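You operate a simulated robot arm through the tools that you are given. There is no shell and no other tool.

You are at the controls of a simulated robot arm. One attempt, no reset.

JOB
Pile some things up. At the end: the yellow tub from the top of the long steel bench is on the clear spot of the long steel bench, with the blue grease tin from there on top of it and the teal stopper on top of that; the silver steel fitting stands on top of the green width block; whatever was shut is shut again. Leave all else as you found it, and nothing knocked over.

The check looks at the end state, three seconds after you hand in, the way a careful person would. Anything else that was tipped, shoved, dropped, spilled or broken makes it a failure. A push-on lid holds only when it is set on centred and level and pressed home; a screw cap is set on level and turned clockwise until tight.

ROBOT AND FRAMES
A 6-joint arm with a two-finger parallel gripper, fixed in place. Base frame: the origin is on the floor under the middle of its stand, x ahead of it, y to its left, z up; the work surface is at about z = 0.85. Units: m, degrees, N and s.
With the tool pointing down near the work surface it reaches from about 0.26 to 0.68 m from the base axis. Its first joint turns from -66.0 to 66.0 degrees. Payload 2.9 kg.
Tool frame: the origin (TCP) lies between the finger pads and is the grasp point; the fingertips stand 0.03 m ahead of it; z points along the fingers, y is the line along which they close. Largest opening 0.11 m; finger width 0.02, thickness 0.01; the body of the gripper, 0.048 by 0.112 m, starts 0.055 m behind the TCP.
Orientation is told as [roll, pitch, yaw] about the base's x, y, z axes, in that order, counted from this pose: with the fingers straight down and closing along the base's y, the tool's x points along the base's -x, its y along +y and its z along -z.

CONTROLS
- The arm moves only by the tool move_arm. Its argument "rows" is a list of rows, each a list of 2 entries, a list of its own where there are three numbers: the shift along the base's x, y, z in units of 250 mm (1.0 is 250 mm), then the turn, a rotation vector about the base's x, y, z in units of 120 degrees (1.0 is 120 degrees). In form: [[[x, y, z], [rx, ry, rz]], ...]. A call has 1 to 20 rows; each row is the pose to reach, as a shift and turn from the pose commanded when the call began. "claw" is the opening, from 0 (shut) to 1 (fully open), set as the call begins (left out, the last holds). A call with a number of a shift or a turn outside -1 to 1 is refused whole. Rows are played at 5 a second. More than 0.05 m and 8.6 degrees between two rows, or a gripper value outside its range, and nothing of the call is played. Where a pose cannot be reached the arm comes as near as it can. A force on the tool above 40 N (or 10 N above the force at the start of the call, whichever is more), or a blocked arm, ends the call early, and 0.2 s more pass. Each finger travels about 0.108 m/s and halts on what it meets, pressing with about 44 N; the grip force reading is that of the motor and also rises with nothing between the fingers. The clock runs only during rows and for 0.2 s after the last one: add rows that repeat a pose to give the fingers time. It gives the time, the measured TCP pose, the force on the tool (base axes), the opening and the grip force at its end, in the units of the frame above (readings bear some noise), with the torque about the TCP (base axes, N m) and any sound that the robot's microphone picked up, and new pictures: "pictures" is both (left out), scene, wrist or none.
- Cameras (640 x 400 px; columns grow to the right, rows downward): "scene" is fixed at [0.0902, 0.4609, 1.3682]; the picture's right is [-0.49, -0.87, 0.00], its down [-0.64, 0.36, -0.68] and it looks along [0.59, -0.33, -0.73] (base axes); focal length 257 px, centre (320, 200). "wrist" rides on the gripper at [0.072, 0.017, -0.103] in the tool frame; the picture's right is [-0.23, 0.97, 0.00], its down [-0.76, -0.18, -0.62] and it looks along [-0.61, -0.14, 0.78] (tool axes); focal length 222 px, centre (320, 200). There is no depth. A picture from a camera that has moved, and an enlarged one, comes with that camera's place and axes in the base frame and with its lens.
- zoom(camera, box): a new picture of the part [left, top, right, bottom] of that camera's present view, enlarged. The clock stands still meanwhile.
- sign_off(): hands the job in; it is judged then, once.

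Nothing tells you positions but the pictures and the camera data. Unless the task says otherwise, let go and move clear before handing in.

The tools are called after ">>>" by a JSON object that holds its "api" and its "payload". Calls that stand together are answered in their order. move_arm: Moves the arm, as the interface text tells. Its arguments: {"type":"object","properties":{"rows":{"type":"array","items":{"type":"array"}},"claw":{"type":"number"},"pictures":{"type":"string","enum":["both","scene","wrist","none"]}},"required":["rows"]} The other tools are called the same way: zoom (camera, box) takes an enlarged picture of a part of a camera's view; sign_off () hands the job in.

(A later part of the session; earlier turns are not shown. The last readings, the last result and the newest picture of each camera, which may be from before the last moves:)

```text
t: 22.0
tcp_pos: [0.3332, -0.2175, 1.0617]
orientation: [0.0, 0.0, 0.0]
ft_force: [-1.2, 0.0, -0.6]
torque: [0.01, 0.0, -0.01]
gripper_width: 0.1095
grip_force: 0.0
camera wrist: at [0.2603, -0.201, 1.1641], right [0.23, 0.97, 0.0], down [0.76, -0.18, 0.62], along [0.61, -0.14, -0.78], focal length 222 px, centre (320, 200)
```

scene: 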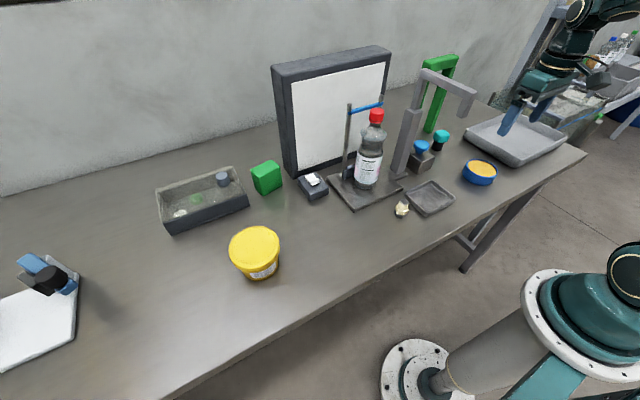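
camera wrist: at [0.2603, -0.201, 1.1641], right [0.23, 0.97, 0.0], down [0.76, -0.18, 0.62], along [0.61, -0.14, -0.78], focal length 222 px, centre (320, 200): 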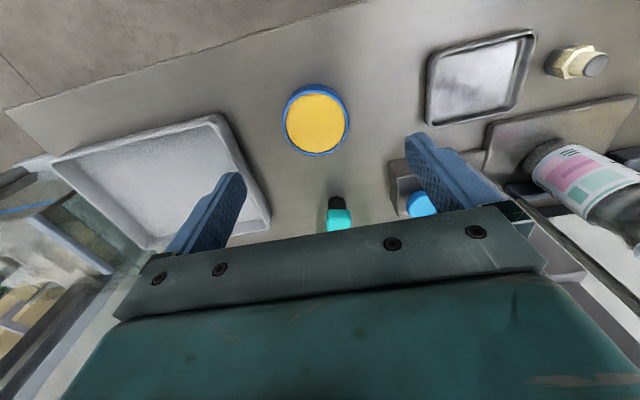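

>>> {"api": "zoom", "payload": {"camera": "wrist", "box": [256, 70, 384, 170]}}

>>> {"api": "zoom", "payload": {"camera": "wrist", "box": [290, 160, 450, 240]}}

>>> {"api": "zoom", "payload": {"camera": "scene", "box": [450, 145, 514, 195]}}

>>> {"api": "zoom", "payload": {"camera": "wrist", "box": [410, 20, 640, 160]}}

```text
4.00 times, centred on (320, 120) of wrist
camera zoom: at [0.2603, -0.201, 1.1641], right [0.23, 0.97, 0.0], down [0.76, -0.18, 0.62], along [0.61, -0.14, -0.78], focal length 888 px, centre (320, 520)
```

zoom: 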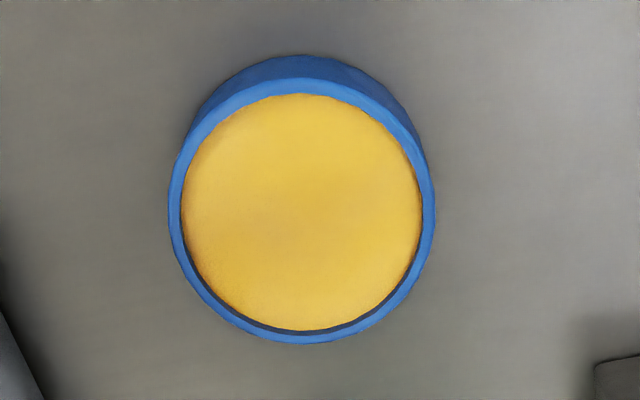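

```text
4.00 times, centred on (370, 200) of wrist
camera zoom: at [0.2603, -0.201, 1.1641], right [0.23, 0.97, 0.0], down [0.76, -0.18, 0.62], along [0.61, -0.14, -0.78], focal length 888 px, centre (120, 200)
```

zoom: 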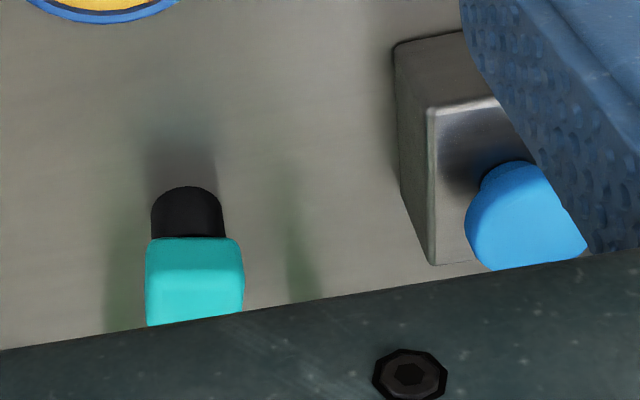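

```text
8.00 times, centred on (482, 170) of scene
camera zoom: at [0.0902, 0.4609, 1.3682], right [-0.49, -0.87, 0.0], down [-0.64, 0.36, -0.68], along [0.59, -0.33, -0.73], focal length 2053 px, centre (-976, 440)
```

zoom: 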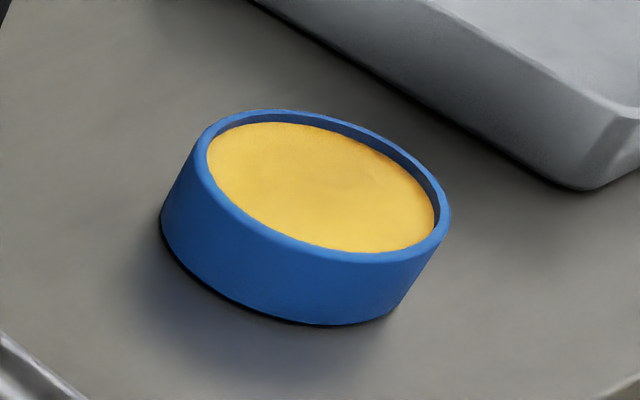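

```text
2.78 times, centred on (525, 90) of wrist
camera zoom: at [0.2603, -0.201, 1.1641], right [0.23, 0.97, 0.0], down [0.76, -0.18, 0.62], along [0.61, -0.14, -0.78], focal length 618 px, centre (-250, 506)
```

zoom: 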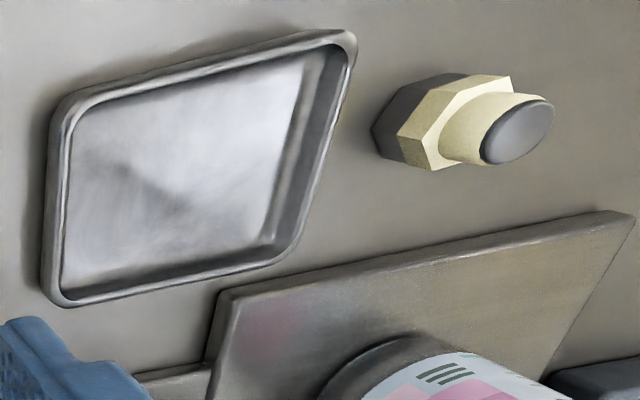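

The tin is open with grease just below its rim, centred near (0.361, -0.230). I'll line up above it and stop short to check centring.

>>> {"api": "move_arm", "payload": {"rows": [[[0.06, -0.024, -0.08], [0, 0, 0]], [[0.115, -0.048, -0.2], [0, 0, 0]], [[0.115, -0.048, -0.32], [0, 0, 0]], [[0.115, -0.048, -0.44], [0, 0, 0]], [[0.115, -0.048, -0.5], [0, 0, 0]], [[0.115, -0.048, -0.5], [0, 0, 0]]], "claw": 1}}

>>> {"api": "zoom", "payload": {"camera": "wrist", "box": [160, 80, 480, 280]}}

```text
t: 23.4
tcp_pos: [0.3586, -0.2283, 0.9363]
orientation: [0.0, 0.1, -0.1]
ft_force: [0.2, -0.4, 0.7]
torque: [-0.03, 0.01, -0.01]
gripper_width: 0.1102
grip_force: 0.0
camera wrist: at [0.2867, -0.212, 1.0395], right [0.23, 0.97, 0.0], down [0.76, -0.18, 0.62], along [0.61, -0.14, -0.78], focal length 222 px, centre (320, 200)
```

scene: 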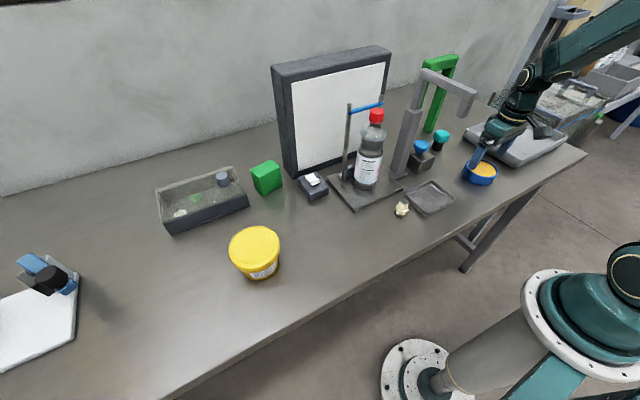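
wrist: 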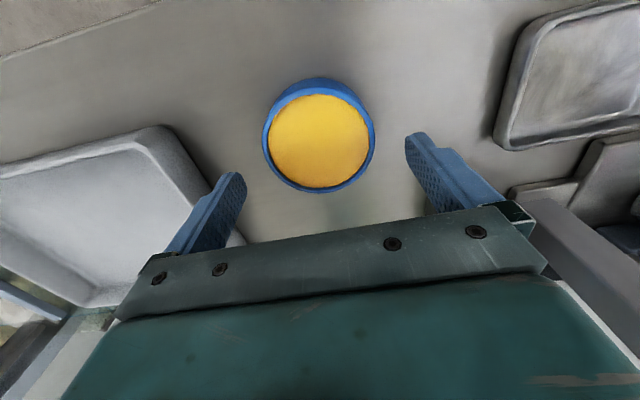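

```text
2.00 times, centred on (320, 180) of wrist
camera zoom: at [0.2867, -0.212, 1.0395], right [0.23, 0.97, 0.0], down [0.76, -0.18, 0.62], along [0.61, -0.14, -0.78], focal length 444 px, centre (320, 240)
```

zoom: 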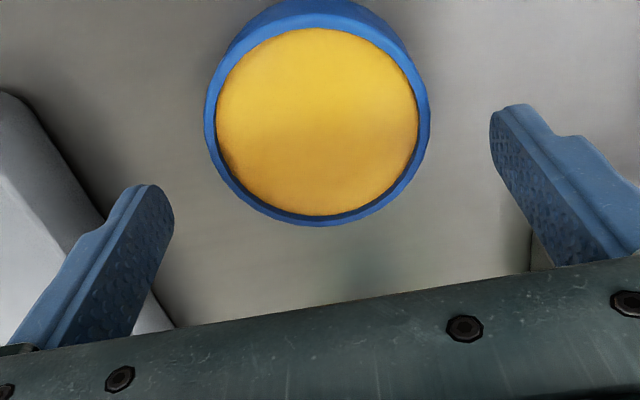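

The tin is within 2 mm of centre. I'll correct that, go down around it and close.

>>> {"api": "move_arm", "payload": {"rows": [[[0.008, -0.005, -0.03], [0, 0, 0]], [[0.008, -0.005, -0.08], [0, 0, 0]], [[0.008, -0.005, -0.13], [0, 0, 0]], [[0.008, -0.005, -0.178], [0, 0, 0]], [[0.008, -0.005, -0.178], [0, 0, 0]]], "claw": 1, "pictures": "wrist"}}

>>> {"api": "move_arm", "payload": {"rows": [[[0, 0, 0], [0, 0, 0]], [[0, 0, 0], [0, 0, 0]], [[0, 0, 0], [0, 0, 0]], [[0, 0, 0], [0, 0, 0]]], "claw": 0}}

```text
t: 24.6
tcp_pos: [0.3624, -0.232, 0.8906]
orientation: [0.0, 0.1, -0.1]
ft_force: [-0.4, -0.6, -0.1]
torque: [0.0, 0.03, 0.0]
gripper_width: 0.11
grip_force: 0.1
camera wrist: at [0.2903, -0.215, 0.9939], right [0.23, 0.97, 0.0], down [0.76, -0.18, 0.62], along [0.61, -0.14, -0.78], focal length 222 px, centre (320, 200)
```

wrist: 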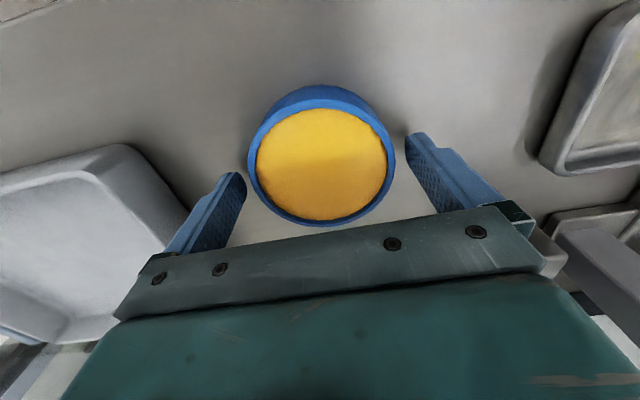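

```text
t: 25.6
tcp_pos: [0.363, -0.2314, 0.8905]
orientation: [-0.1, 0.0, 0.0]
ft_force: [-0.1, 0.3, 0.0]
torque: [-0.01, 0.02, -0.01]
gripper_width: 0.0837
grip_force: 44.3
camera wrist: at [0.2902, -0.215, 0.9941], right [0.23, 0.97, 0.0], down [0.76, -0.18, 0.62], along [0.61, -0.14, -0.78], focal length 222 px, centre (320, 200)
```

scene: 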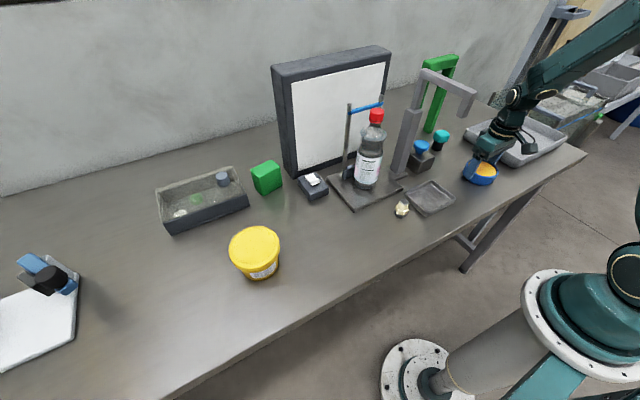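
wrist: 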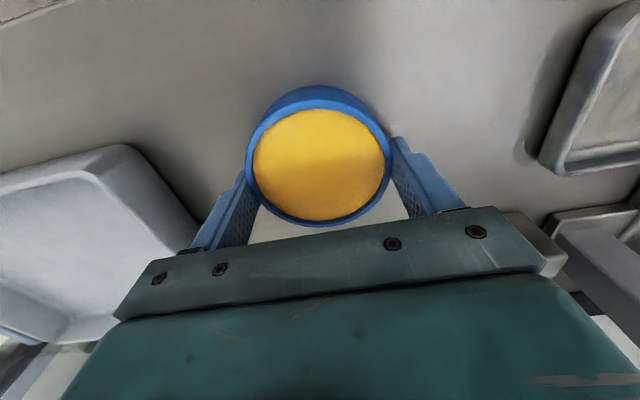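

The tin is gripped at 83.7 mm. I'll lift it slowly and check that it hangs level.

>>> {"api": "move_arm", "payload": {"rows": [[[0, 0, 0.02], [0, 0, 0]], [[0, 0, 0.05], [0, 0, 0]], [[0, 0, 0.1], [0, 0, 0]], [[0, 0, 0.156], [0, 0, 0]], [[0, 0, 0.156], [0, 0, 0]]]}}

>>> {"api": "zoom", "payload": {"camera": "scene", "box": [440, 130, 520, 190]}}

```text
t: 26.8
tcp_pos: [0.3633, -0.2302, 0.9304]
orientation: [0.0, 0.0, 0.1]
ft_force: [-0.1, -0.4, -3.0]
torque: [0.05, 0.0, 0.01]
gripper_width: 0.0837
grip_force: 43.5
camera wrist: at [0.2914, -0.2152, 1.0349], right [0.23, 0.97, 0.0], down [0.76, -0.18, 0.62], along [0.61, -0.14, -0.78], focal length 222 px, centre (320, 200)
```

scene: 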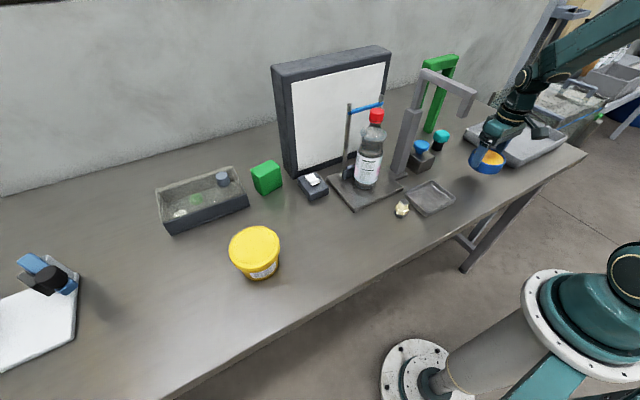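
wrist: 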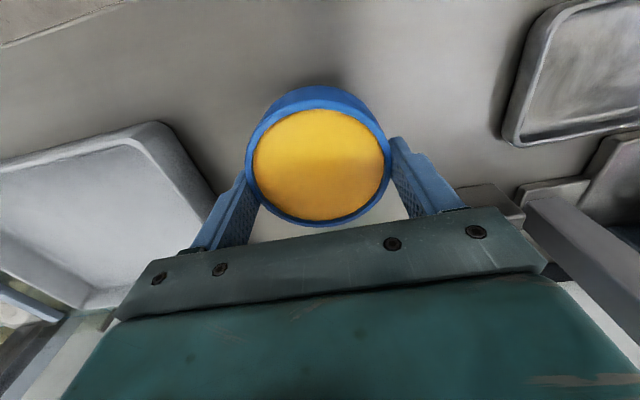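

```text
6.67 times, centred on (480, 160) of scene
camera zoom: at [0.0902, 0.4609, 1.3682], right [-0.49, -0.87, 0.0], down [-0.64, 0.36, -0.68], along [0.59, -0.33, -0.73], focal length 1711 px, centre (-747, 467)
```

zoom: 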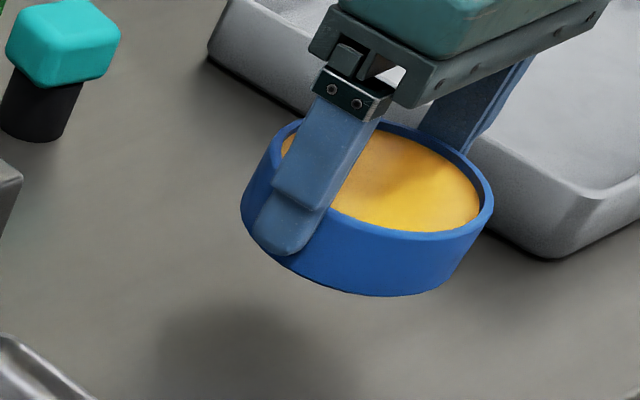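

The tin hangs level, at about 3 N. I'll carry it in front of the gallows at close radius towards the tub.

>>> {"api": "move_arm", "payload": {"rows": [[[-0.04, 0.028, 0.16], [0, 0, 0]], [[-0.108, 0.088, 0.3], [0, 0, 0]], [[-0.188, 0.168, 0.42], [0, 0, 0]], [[-0.268, 0.288, 0.5], [0, 0, 0]], [[-0.308, 0.448, 0.5], [0, 0, 0]], [[-0.308, 0.628, 0.5], [0, 0, 0]], [[-0.308, 0.808, 0.5], [0, 0, 0]], [[-0.308, 0.98, 0.5], [0, 0, 0]]], "pictures": "none"}}

>>> {"api": "move_arm", "payload": {"rows": [[[0.0, 0.16, 0], [0, 0, 0]], [[0.02, 0.33, 0], [0, 0, 0]], [[0.05, 0.5, 0], [0, 0, 0]], [[0.09, 0.67, 0], [0, 0, 0]], [[0.14, 0.84, 0], [0, 0, 0]], [[0.19, 0.99, 0], [0, 0, 0]], [[0.19, 0.99, 0], [0, 0, 0]]]}}

```text
t: 28.6
tcp_pos: [0.2817, 0.0184, 1.0558]
orientation: [-0.1, 0.0, -0.2]
ft_force: [0.3, -0.1, -2.6]
torque: [0.0, -0.02, -0.02]
gripper_width: 0.084
grip_force: 43.4
```

```text
t: 30.2
tcp_pos: [0.3295, 0.262, 1.0523]
orientation: [0.1, -0.1, 0.1]
ft_force: [1.2, 0.7, -1.9]
torque: [0.0, -0.03, 0.03]
gripper_width: 0.0839
grip_force: 44.0
camera wrist: at [0.2587, 0.2785, 1.1563], right [0.23, 0.97, 0.0], down [0.76, -0.18, 0.62], along [0.61, -0.14, -0.78], focal length 222 px, centre (320, 200)
```

scene: 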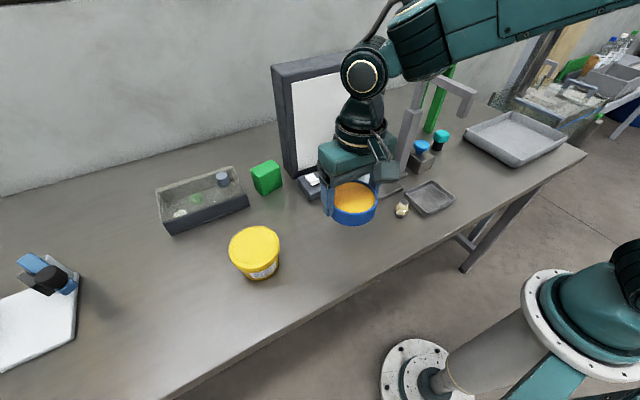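
wrist: 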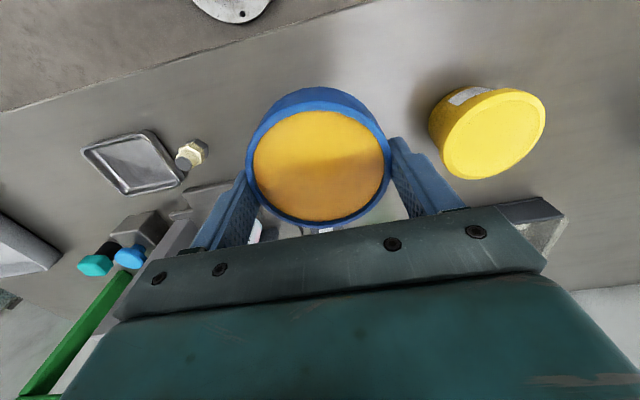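

>>> {"api": "zoom", "payload": {"camera": "wrist", "box": [410, 70, 570, 190]}}

>>> {"api": "zoom", "payload": {"camera": "scene", "box": [215, 215, 295, 285]}}

>>> {"api": "zoom", "payload": {"camera": "scene", "box": [310, 170, 390, 230]}}

```text
3.33 times, centred on (490, 130) of wrist
camera zoom: at [0.2587, 0.2785, 1.1563], right [0.23, 0.97, 0.0], down [0.76, -0.18, 0.62], along [0.61, -0.14, -0.78], focal length 740 px, centre (-247, 433)
```

zoom: 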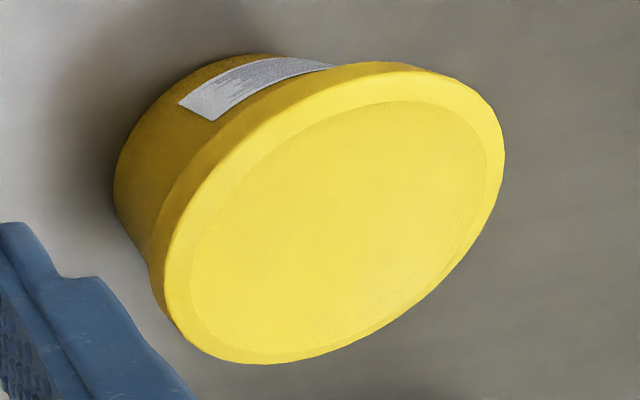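

```text
5.71 times, centred on (255, 250) of scene
camera zoom: at [0.0902, 0.461, 1.3682], right [-0.49, -0.87, 0.0], down [-0.64, 0.36, -0.68], along [0.59, -0.33, -0.73], focal length 1466 px, centre (691, -86)
```

zoom: 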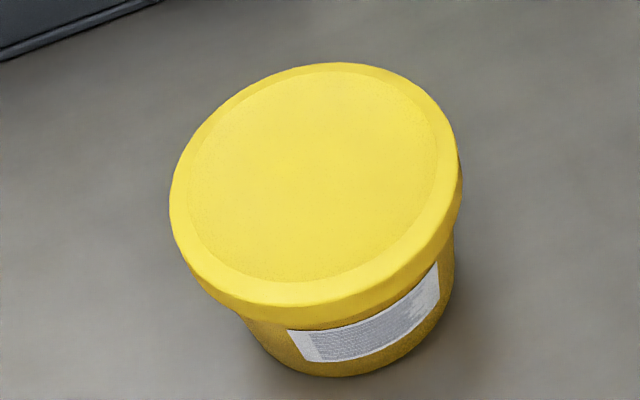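

```text
6.67 times, centred on (350, 200) of scene
camera zoom: at [0.0902, 0.461, 1.3682], right [-0.49, -0.87, 0.0], down [-0.64, 0.36, -0.68], along [0.59, -0.33, -0.73], focal length 1711 px, centre (120, 200)
```

zoom: 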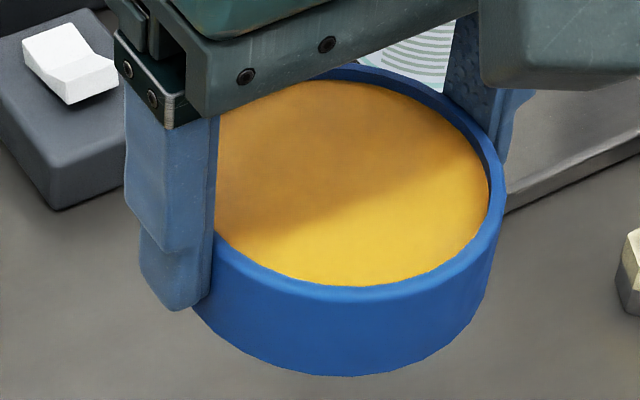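

I place the tub centre at about (0.402, 0.4385), with the tin hanging about 2 mm behind the TCP. I'll carry it over the tub and stop roughly 1 cm above the lid.

>>> {"api": "move_arm", "payload": {"rows": [[[0.059, 0.142, 0], [0, 0, 0]], [[0.117, 0.283, 0], [0, 0, 0]], [[0.176, 0.425, 0], [0, 0, 0]], [[0.234, 0.566, 0], [0, 0, 0]], [[0.275, 0.665, 0], [0, 0, 0]], [[0.293, 0.708, 0], [0, 0, 0]], [[0.293, 0.708, -0.1], [0, 0, 0]], [[0.293, 0.708, -0.2], [0, 0, 0]], [[0.293, 0.708, -0.3], [0, 0, 0]], [[0.293, 0.708, -0.313], [0, 0, 0]], [[0.293, 0.708, -0.313], [0, 0, 0]]]}}

>>> {"api": "zoom", "payload": {"camera": "scene", "box": [205, 205, 301, 285]}}

>>> {"api": "zoom", "payload": {"camera": "wrist", "box": [200, 60, 440, 240]}}

```text
t: 32.6
tcp_pos: [0.4059, 0.4395, 0.9772]
orientation: [-0.1, 0.0, 0.0]
ft_force: [-0.4, -0.2, -3.2]
torque: [0.0, 0.0, 0.02]
gripper_width: 0.0838
grip_force: 43.6
camera wrist: at [0.3346, 0.4559, 1.0802], right [0.23, 0.97, 0.0], down [0.76, -0.18, 0.62], along [0.61, -0.14, -0.78], focal length 222 px, centre (320, 200)
```

scene: 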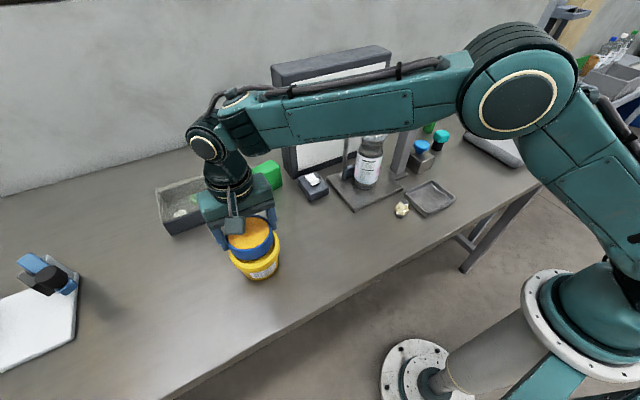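
wrist: 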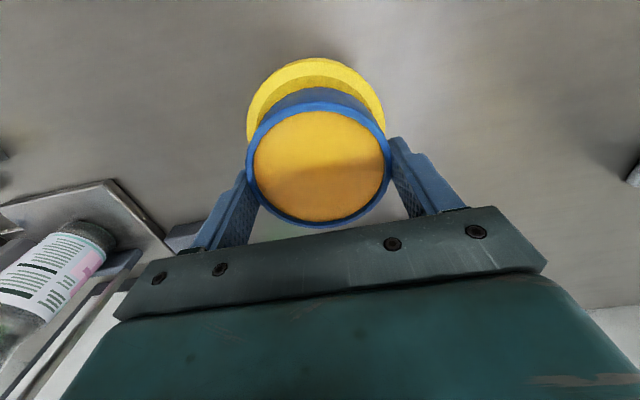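

```text
5.00 times, centred on (253, 245) of scene
camera zoom: at [0.0902, 0.461, 1.3682], right [-0.49, -0.87, 0.0], down [-0.64, 0.36, -0.68], along [0.59, -0.33, -0.73], focal length 1283 px, centre (655, -25)
```

zoom: 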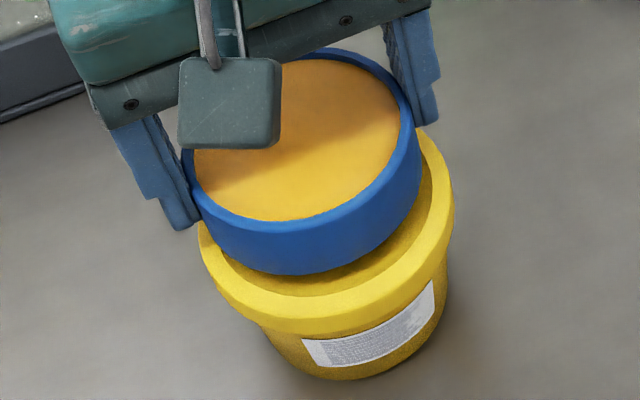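

```text
2.22 times, centred on (320, 150) of wrist
camera zoom: at [0.3346, 0.4559, 1.0802], right [0.23, 0.97, 0.0], down [0.76, -0.18, 0.62], along [0.61, -0.14, -0.78], focal length 494 px, centre (320, 311)
```

zoom: 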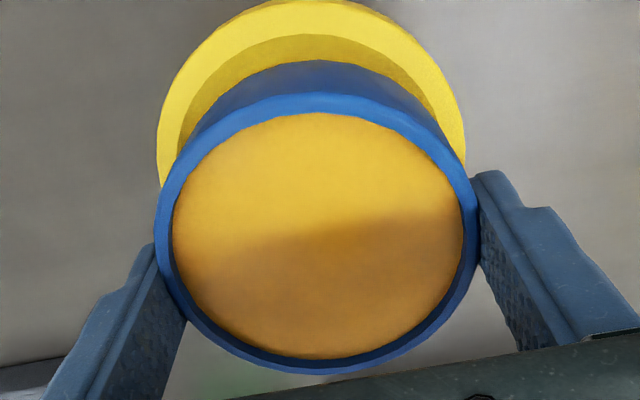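

The tin is centred over the lid within about 2 mm. I'll lower it slowly and watch the force.

>>> {"api": "move_arm", "payload": {"rows": [[[0, 0, -0.008], [0, 0, 0]], [[0, 0, -0.016], [0, 0, 0]], [[0, 0, -0.024], [0, 0, 0]], [[0, 0, -0.032], [0, 0, 0]], [[0, 0, -0.032], [0, 0, 0]]], "pictures": "none"}}

>>> {"api": "zoom", "payload": {"camera": "scene", "box": [205, 205, 301, 285]}}

```text
t: 33.8
tcp_pos: [0.407, 0.4379, 0.9701]
orientation: [0.1, -0.1, 0.0]
ft_force: [-3.1, 0.4, 8.4]
torque: [-0.14, 0.27, -0.05]
gripper_width: 0.0836
grip_force: 44.1
```

```text
5.00 times, centred on (253, 245) of scene
camera zoom: at [0.09, 0.4608, 1.3683], right [-0.49, -0.87, 0.0], down [-0.64, 0.36, -0.68], along [0.59, -0.33, -0.73], focal length 1283 px, centre (655, -25)
```

zoom: 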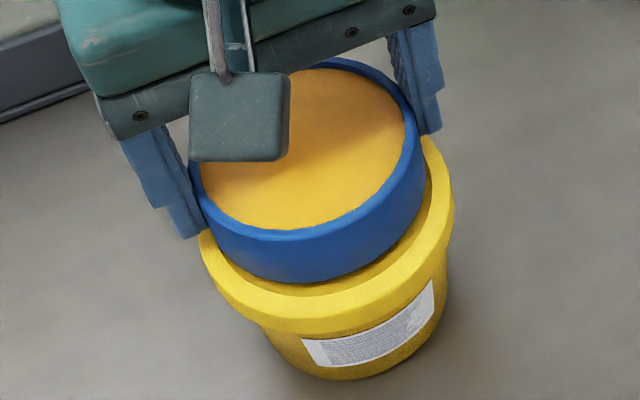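

Contact, at about 8 N. I'll relax that slightly, then release and rise.

>>> {"api": "move_arm", "payload": {"rows": [[[0, 0, 0.004], [0, 0, 0]], [[0, 0, 0.004], [0, 0, 0]]], "pictures": "none"}}

>>> {"api": "move_arm", "payload": {"rows": [[[0, 0, 0], [0, 0, 0]], [[0, 0, 0], [0, 0, 0]], [[0, 0, 0], [0, 0, 0]], [[0, 0, 0.04], [0, 0, 0]], [[0, 0, 0.12], [0, 0, 0]], [[0, 0, 0.26], [0, 0, 0]], [[0, 0, 0.4], [0, 0, 0]], [[0, 0, 0.4], [0, 0, 0]]], "claw": 1}}

>>> {"api": "zoom", "payload": {"camera": "scene", "box": [205, 205, 301, 285]}}

>>> {"api": "zoom", "payload": {"camera": "wrist", "box": [240, 40, 400, 200]}}

```text
t: 34.4
tcp_pos: [0.4076, 0.4381, 0.9691]
orientation: [-0.1, 0.0, 0.0]
ft_force: [-3.9, 1.0, 6.0]
torque: [0.01, 0.11, 0.02]
gripper_width: 0.084
grip_force: 43.7
```

```text
t: 36.2
tcp_pos: [0.4069, 0.437, 1.0734]
orientation: [0.0, 0.0, 0.0]
ft_force: [-0.8, -1.7, 0.1]
torque: [-0.02, -0.01, 0.02]
gripper_width: 0.1102
grip_force: 0.0
camera wrist: at [0.3353, 0.4534, 1.1763], right [0.23, 0.97, 0.0], down [0.76, -0.18, 0.62], along [0.61, -0.14, -0.78], focal length 222 px, centre (320, 200)
```

scene: 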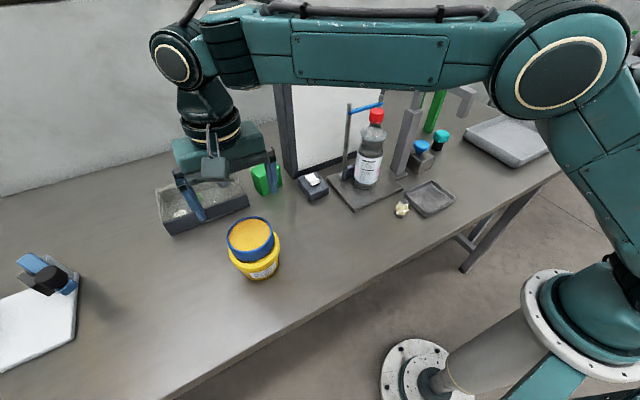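
wrist: 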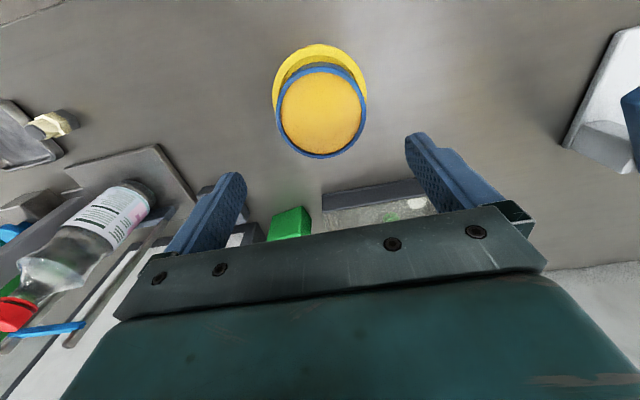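

```text
5.00 times, centred on (253, 245) of scene
camera zoom: at [0.0902, 0.4609, 1.3682], right [-0.49, -0.87, 0.0], down [-0.64, 0.36, -0.68], along [0.59, -0.33, -0.73], focal length 1283 px, centre (655, -25)
```

zoom: 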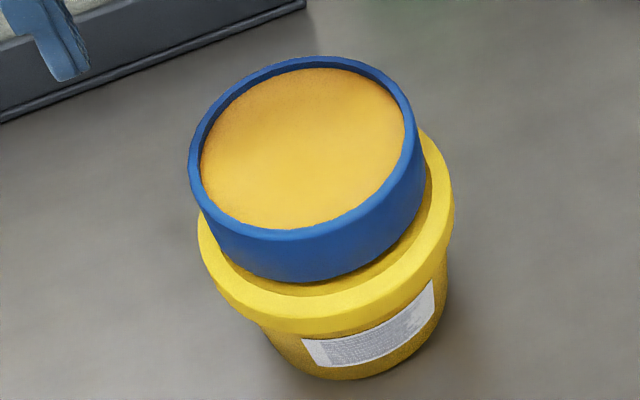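

```text
2.50 times, centred on (320, 120) of wrist
camera zoom: at [0.3353, 0.4534, 1.1763], right [0.23, 0.97, 0.0], down [0.76, -0.18, 0.62], along [0.61, -0.14, -0.78], focal length 555 px, centre (320, 400)
```

zoom: 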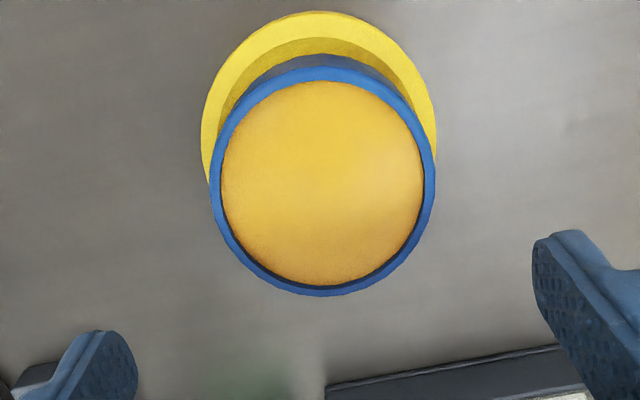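

The tin sits level on the tub. I'll go back around the gallows to look closely at the teal stopper.

>>> {"api": "move_arm", "payload": {"rows": [[[-0.05, -0.15, 0.06], [0, 0, 0]], [[-0.1, -0.32, 0.12], [0, 0, 0]], [[-0.16, -0.49, 0.2], [0, 0, 0]], [[-0.22, -0.66, 0.25], [0, 0, 0]], [[-0.29, -0.83, 0.25], [0, 0, 0]], [[-0.36, -0.99, 0.25], [0, 0, 0]]], "claw": 1, "pictures": "none"}}

>>> {"api": "move_arm", "payload": {"rows": [[[-0.05, -0.17, 0], [0, 0, 0]], [[-0.1, -0.35, 0], [0, 0, 0]], [[-0.13, -0.53, 0], [0, 0, 0]], [[-0.13, -0.71, 0], [0, 0, 0]], [[-0.13, -0.89, 0], [0, 0, 0]], [[-0.13, -1.0, 0], [0, 0, 0]]], "pictures": "none"}}

>>> {"api": "move_arm", "payload": {"rows": [[[0, -0.18, 0], [0, 0, 0]], [[0.04, -0.36, 0], [0, 0, 0]], [[0.12, -0.5, 0], [0, 0, 0]], [[0.25, -0.6, 0], [0, 0, 0]], [[0.4, -0.62, -0.05], [0, 0, 0]], [[0.55, -0.62, -0.1], [0, 0, 0]], [[0.6, -0.62, -0.2], [0, 0, 0]], [[0.6, -0.62, -0.2], [0, 0, 0]]]}}

>>> {"api": "zoom", "payload": {"camera": "wrist", "box": [260, 90, 420, 210]}}

```text
t: 37.6
tcp_pos: [0.3185, 0.1878, 1.1334]
orientation: [0.0, 0.0, 0.0]
ft_force: [0.9, -1.0, -0.2]
torque: [0.03, -0.05, 0.0]
gripper_width: 0.1101
grip_force: 0.0
```

```text
t: 39.0
tcp_pos: [0.285, -0.0565, 1.1304]
orientation: [0.0, 0.0, 0.1]
ft_force: [0.1, -0.2, 0.7]
torque: [-0.02, -0.01, 0.01]
gripper_width: 0.1101
grip_force: 0.0
```

```text
t: 40.8
tcp_pos: [0.4342, -0.2157, 1.0792]
orientation: [0.1, 0.0, 0.0]
ft_force: [-0.4, -0.4, -0.1]
torque: [0.0, 0.02, -0.03]
gripper_width: 0.1098
grip_force: 0.1
camera wrist: at [0.3627, -0.1986, 1.1834], right [0.23, 0.97, 0.0], down [0.76, -0.18, 0.62], along [0.61, -0.14, -0.78], focal length 222 px, centre (320, 200)
```

scene: 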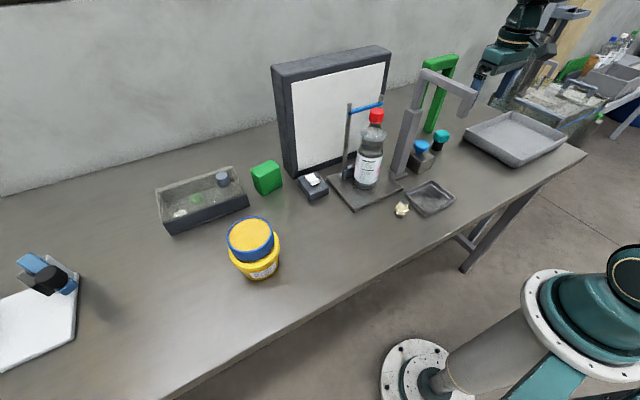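
wrist: 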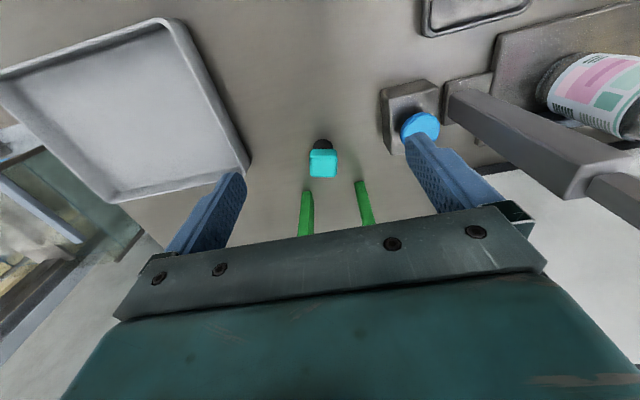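

```text
3.33 times, centred on (340, 150) of wrist
camera zoom: at [0.3627, -0.1986, 1.1834], right [0.23, 0.97, 0.0], down [0.76, -0.18, 0.62], along [0.61, -0.14, -0.78], focal length 740 px, centre (253, 367)
```

zoom: 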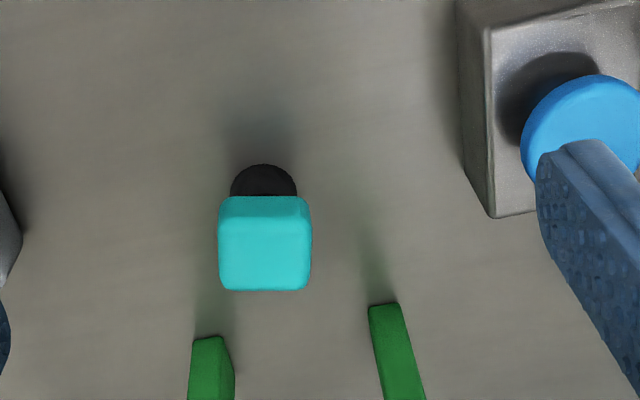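

The stopper stands in front of the green gate at about (0.518, -0.230), with its square head turned about -13°. I'll align above it with the fingers partly open so they clear the neighbours.

>>> {"api": "move_arm", "payload": {"rows": [[[0.1, -0.02, -0.06], [0, 0, -0.04]], [[0.22, -0.04, -0.16], [0, 0, -0.08]], [[0.331, -0.058, -0.26], [0, 0, -0.11]], [[0.331, -0.058, -0.32], [0, 0, -0.11]], [[0.331, -0.058, -0.32], [0, 0, -0.11]]], "claw": 0.64}}

>>> {"api": "zoom", "payload": {"camera": "wrist", "box": [240, 90, 400, 210]}}

>>> {"api": "zoom", "payload": {"camera": "scene", "box": [390, 50, 510, 170]}}

```text
t: 42.0
tcp_pos: [0.5174, -0.2281, 1.0006]
orientation: [0.0, -0.1, -13.2]
ft_force: [-0.2, 0.3, 0.9]
torque: [0.0, 0.0, -0.03]
gripper_width: 0.0704
grip_force: 0.1
camera wrist: at [0.4519, -0.1951, 1.1033], right [0.44, 0.9, 0.0], down [0.7, -0.35, 0.62], along [0.56, -0.28, -0.78], focal length 222 px, centre (320, 200)
```

scene: 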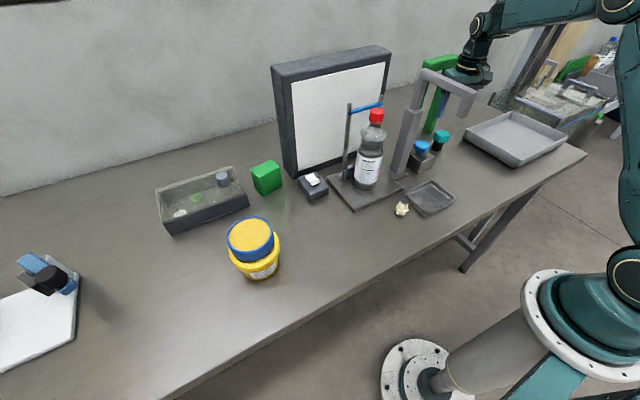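
wrist: 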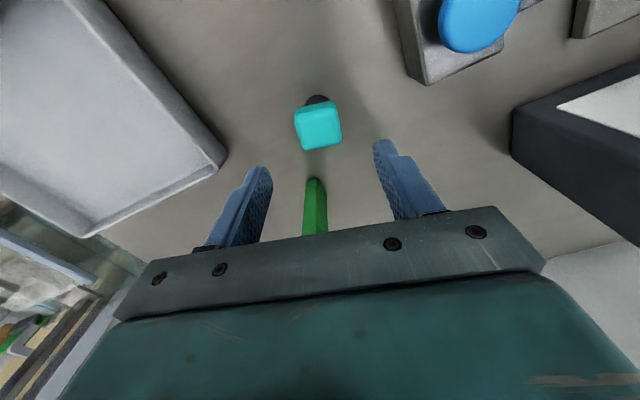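

```text
3.33 times, centred on (320, 150) of wrist
camera zoom: at [0.4519, -0.1951, 1.1033], right [0.44, 0.9, 0.0], down [0.7, -0.35, 0.62], along [0.56, -0.28, -0.78], focal length 740 px, centre (320, 367)
```

zoom: 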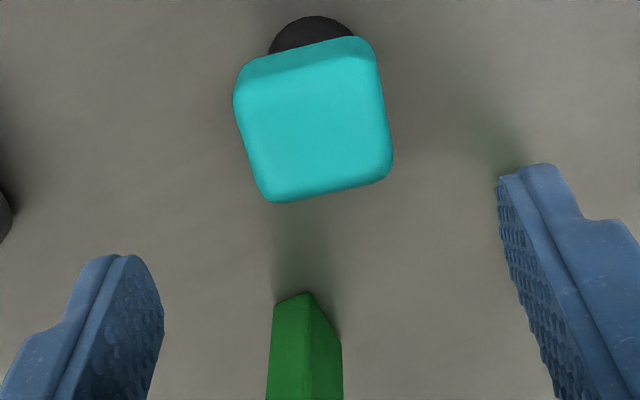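

```text
3.33 times, centred on (450, 110) of scene
camera zoom: at [0.0902, 0.4609, 1.3682], right [-0.49, -0.87, 0.0], down [-0.64, 0.36, -0.68], along [0.59, -0.33, -0.73], focal length 856 px, centre (-113, 500)
```

zoom: 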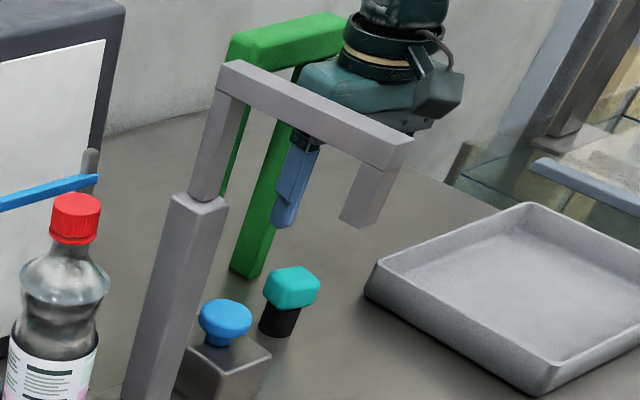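

The tool is aligned with the head to within about 2 mm. I'll go down in two stages and check the clearance first.

>>> {"api": "move_arm", "payload": {"rows": [[[-0.008, 0, -0.06], [0, 0, 0]], [[-0.008, 0, -0.12], [0, 0, 0]], [[-0.008, 0, -0.18], [0, 0, 0]], [[-0.008, 0, -0.2], [0, 0, 0]], [[-0.008, 0, -0.2], [0, 0, 0]]], "claw": 0.64}}

>>> {"api": "zoom", "payload": {"camera": "wrist", "box": [220, 80, 420, 230]}}

>>> {"api": "zoom", "payload": {"camera": "scene", "box": [390, 50, 510, 170]}}

```text
t: 43.2
tcp_pos: [0.5128, -0.228, 0.9511]
orientation: [-0.1, 0.0, -13.3]
ft_force: [0.0, 0.2, 0.5]
torque: [0.02, 0.03, -0.02]
gripper_width: 0.0706
grip_force: 0.1
camera wrist: at [0.447, -0.1964, 1.055], right [0.44, 0.9, 0.0], down [0.7, -0.35, 0.62], along [0.56, -0.28, -0.78], focal length 222 px, centre (320, 200)
```

scene: 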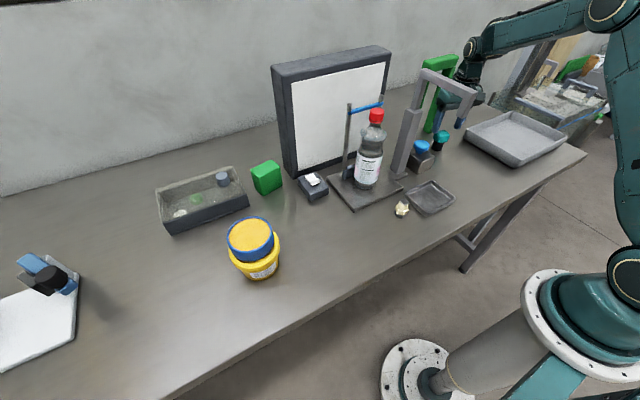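
wrist: 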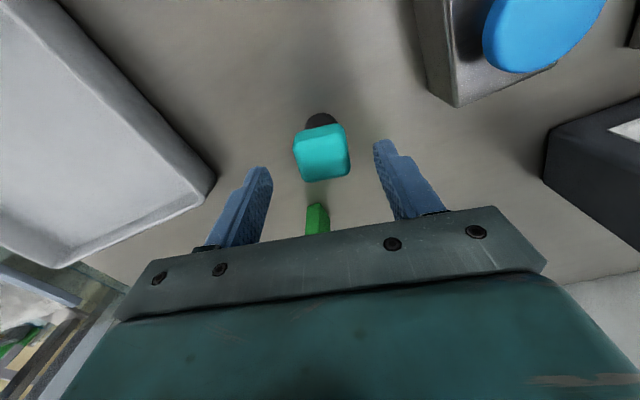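

```text
2.67 times, centred on (320, 155) of wrist
camera zoom: at [0.447, -0.1964, 1.055], right [0.44, 0.9, 0.0], down [0.7, -0.35, 0.62], along [0.56, -0.28, -0.78], focal length 592 px, centre (320, 320)
```

zoom: 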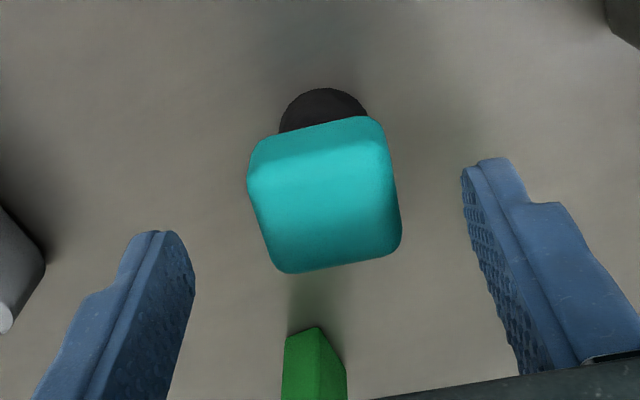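

```text
3.33 times, centred on (450, 110) of scene
camera zoom: at [0.0902, 0.4609, 1.3682], right [-0.49, -0.87, 0.0], down [-0.64, 0.36, -0.68], along [0.59, -0.33, -0.73], focal length 856 px, centre (-113, 500)
```

zoom: 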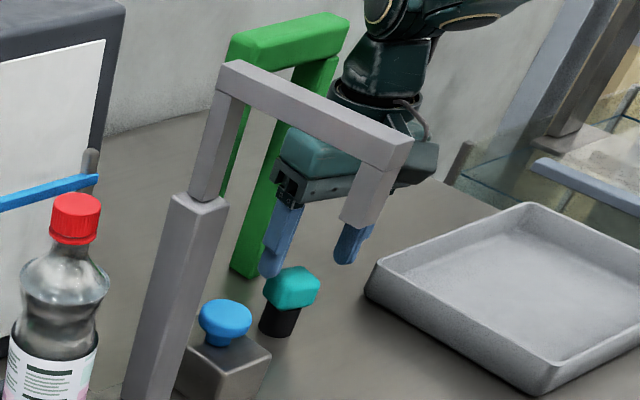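

The head is centred between the fingers. I'll lower to grasp height and close.

>>> {"api": "move_arm", "payload": {"rows": [[[0, 0.002, -0.05], [0, 0, 0]], [[0, 0.004, -0.1], [0, 0, 0]], [[0, 0.004, -0.15], [0, 0, 0]], [[0, 0.004, -0.195], [0, 0, 0]], [[0, 0.004, -0.195], [0, 0, 0]]], "claw": 0.64}}

>>> {"api": "zoom", "payload": {"camera": "wrist", "box": [220, 80, 420, 230]}}

>>> {"api": "zoom", "payload": {"camera": "scene", "box": [390, 50, 510, 170]}}

```text
t: 44.4
tcp_pos: [0.5138, -0.2277, 0.9028]
orientation: [0.0, 0.1, -13.3]
ft_force: [-0.6, 0.7, 0.0]
torque: [0.02, 0.0, 0.01]
gripper_width: 0.0702
grip_force: 0.1
camera wrist: at [0.4476, -0.1944, 1.0068], right [0.44, 0.9, 0.0], down [0.7, -0.35, 0.62], along [0.56, -0.28, -0.78], focal length 222 px, centre (320, 200)
```

scene: 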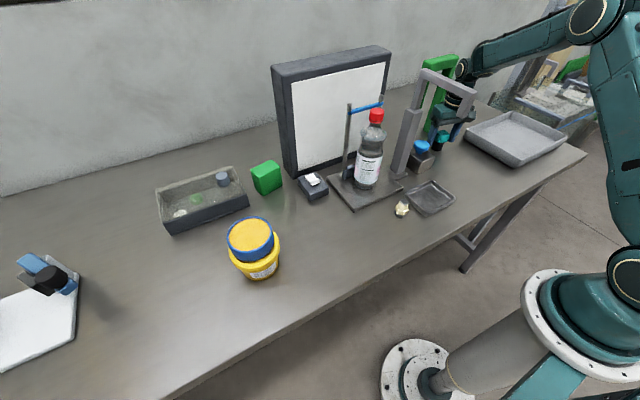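
wrist: 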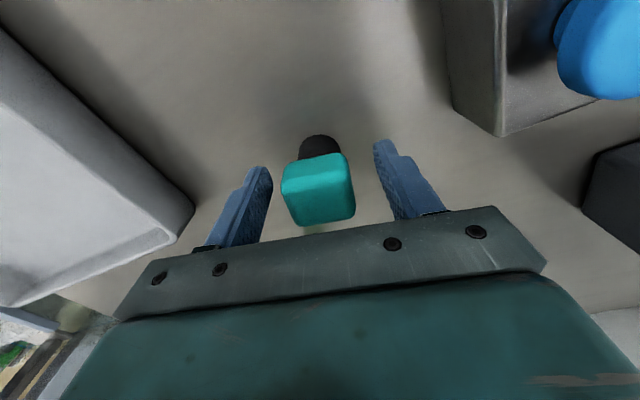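

```text
2.67 times, centred on (320, 155) of wrist
camera zoom: at [0.4476, -0.1944, 1.0068], right [0.44, 0.9, 0.0], down [0.7, -0.35, 0.62], along [0.56, -0.28, -0.78], focal length 592 px, centre (320, 320)
```

zoom: 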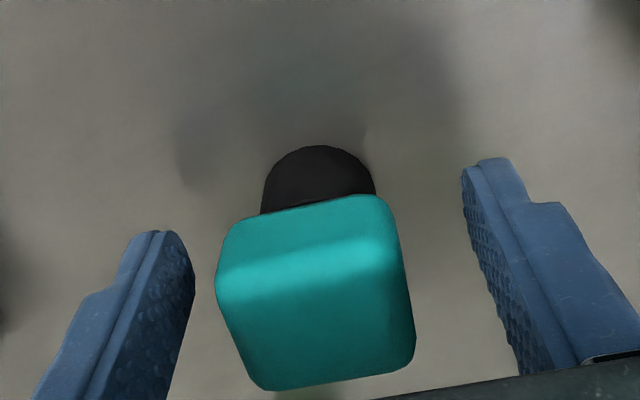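

```text
3.33 times, centred on (450, 110) of scene
camera zoom: at [0.0902, 0.4609, 1.3682], right [-0.49, -0.87, 0.0], down [-0.64, 0.36, -0.68], along [0.59, -0.33, -0.73], focal length 856 px, centre (-113, 500)
```

zoom: 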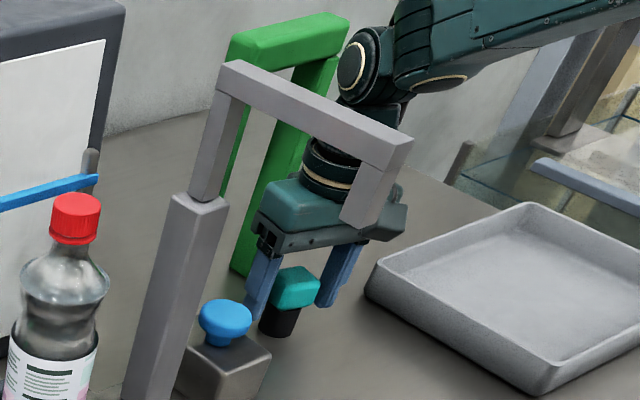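

Head aligned and between the pads. Closing.

>>> {"api": "move_arm", "payload": {"rows": [[[0, 0, 0], [0, 0, 0]], [[0, 0, 0], [0, 0, 0]], [[0, 0, 0], [0, 0, 0]], [[0, 0, 0], [0, 0, 0]]], "claw": 0, "pictures": "none"}}

>>> {"api": "zoom", "payload": {"camera": "wrist", "box": [220, 80, 420, 230]}}

```text
t: 45.4
tcp_pos: [0.5135, -0.2274, 0.9033]
orientation: [0.0, 0.0, -13.2]
ft_force: [-1.0, -1.0, 0.5]
torque: [-0.03, 0.0, -0.01]
gripper_width: 0.039
grip_force: 43.8
```

```text
2.67 times, centred on (320, 155) of wrist
camera zoom: at [0.4476, -0.1945, 1.007], right [0.44, 0.9, 0.0], down [0.7, -0.35, 0.62], along [0.56, -0.28, -0.78], focal length 592 px, centre (320, 320)
```

zoom: 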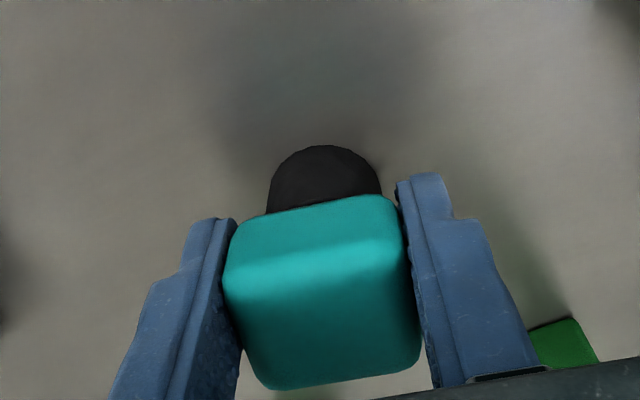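

Gripped at 39 mm. I'll lift straight up a little to verify, then back away from the gate.

>>> {"api": "move_arm", "payload": {"rows": [[[0, 0, 0.03], [0, 0, 0]], [[0, 0, 0.08], [0, 0, 0]], [[0, 0, 0.16], [0, 0, 0]], [[0, 0, 0.24], [0, 0, 0]], [[0, 0, 0.24], [0, 0, 0]]]}}

>>> {"api": "zoom", "payload": {"camera": "scene", "box": [390, 50, 510, 170]}}

```text
t: 46.6
tcp_pos: [0.5152, -0.2263, 0.9616]
orientation: [0.0, 0.0, -13.2]
ft_force: [0.1, -0.5, -0.4]
torque: [-0.02, 0.01, -0.01]
gripper_width: 0.0393
grip_force: 44.3
camera wrist: at [0.4487, -0.1943, 1.0654], right [0.44, 0.9, 0.0], down [0.7, -0.35, 0.62], along [0.56, -0.28, -0.78], focal length 222 px, centre (320, 200)
```

scene: 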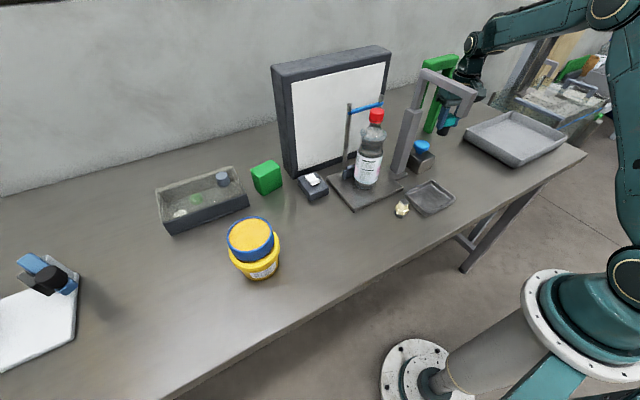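
wrist: 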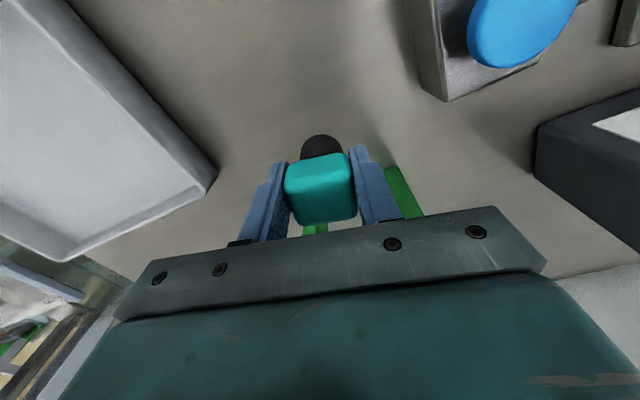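

```text
3.33 times, centred on (450, 110) of scene
camera zoom: at [0.0902, 0.4609, 1.3682], right [-0.49, -0.87, 0.0], down [-0.64, 0.36, -0.68], along [0.59, -0.33, -0.73], focal length 856 px, centre (-113, 500)
```

zoom: 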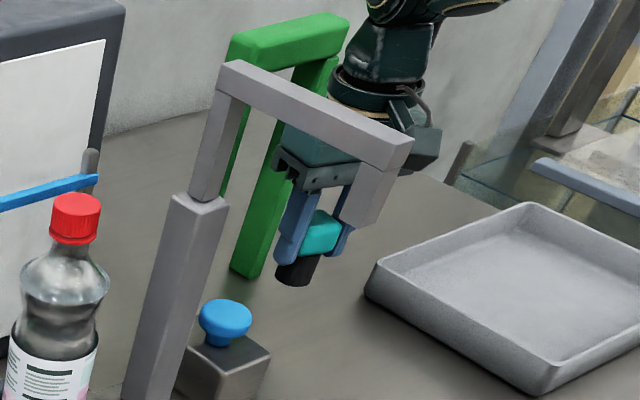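

The stopper is held upright. I'll carry it back and around in front of the gallows, turning the tool square on the way.

>>> {"api": "move_arm", "payload": {"rows": [[[-0.04, 0, 0.1], [0, 0, 0]], [[-0.14, 0.01, 0.2], [0, 0, 0]], [[-0.28, 0.02, 0.28], [0, 0, 0.03]], [[-0.44, 0.03, 0.34], [0, 0, 0.06]], [[-0.6, 0.06, 0.38], [0, 0, 0.09]], [[-0.74, 0.13, 0.4], [0, 0, 0.11]], [[-0.84, 0.24, 0.4], [0, 0, 0.11]], [[-0.91, 0.38, 0.4], [0, 0, 0.11]], [[-0.92, 0.56, 0.4], [0, 0, 0.11]], [[-0.92, 0.74, 0.4], [0, 0, 0.11]], [[-0.92, 0.9, 0.4], [0, 0, 0.11]]], "pictures": "none"}}

>>> {"api": "move_arm", "payload": {"rows": [[[0.0, 0.17, 0], [0, 0, 0]], [[0.0, 0.35, 0], [0, 0, 0]], [[0.02, 0.53, 0], [0, 0, 0]], [[0.05, 0.71, 0], [0, 0, 0]], [[0.09, 0.88, 0], [0, 0, 0]], [[0.12, 1.0, 0], [0, 0, 0]], [[0.12, 1.0, 0], [0, 0, 0]]]}}

```text
t: 49.0
tcp_pos: [0.2839, -0.003, 1.0674]
orientation: [0.0, 0.0, 0.0]
ft_force: [-0.2, -0.4, 0.1]
torque: [0.01, -0.04, -0.02]
gripper_width: 0.0389
grip_force: 44.0
```

```text
t: 50.6
tcp_pos: [0.3171, 0.2482, 1.0666]
orientation: [0.0, 0.0, -0.1]
ft_force: [-0.2, 0.5, -1.0]
torque: [0.0, -0.03, 0.0]
gripper_width: 0.0389
grip_force: 43.9
camera wrist: at [0.2443, 0.2644, 1.1684], right [0.23, 0.97, 0.0], down [0.76, -0.18, 0.62], along [0.61, -0.14, -0.78], focal length 222 px, centre (320, 200)
```

scene: 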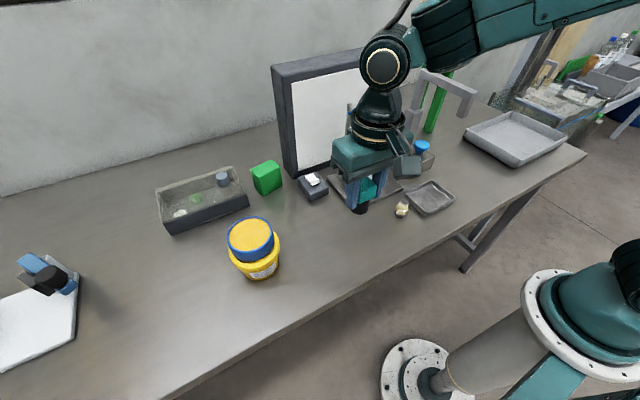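
wrist: 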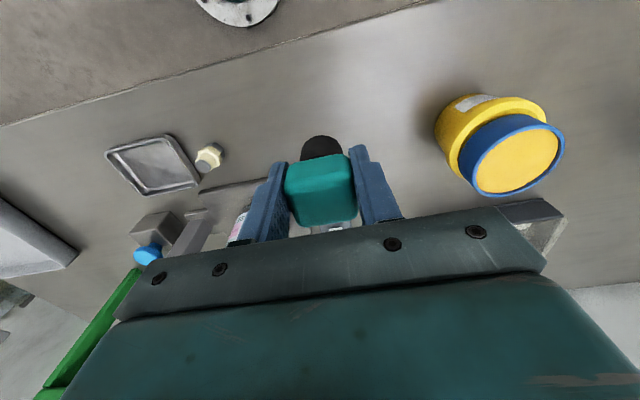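

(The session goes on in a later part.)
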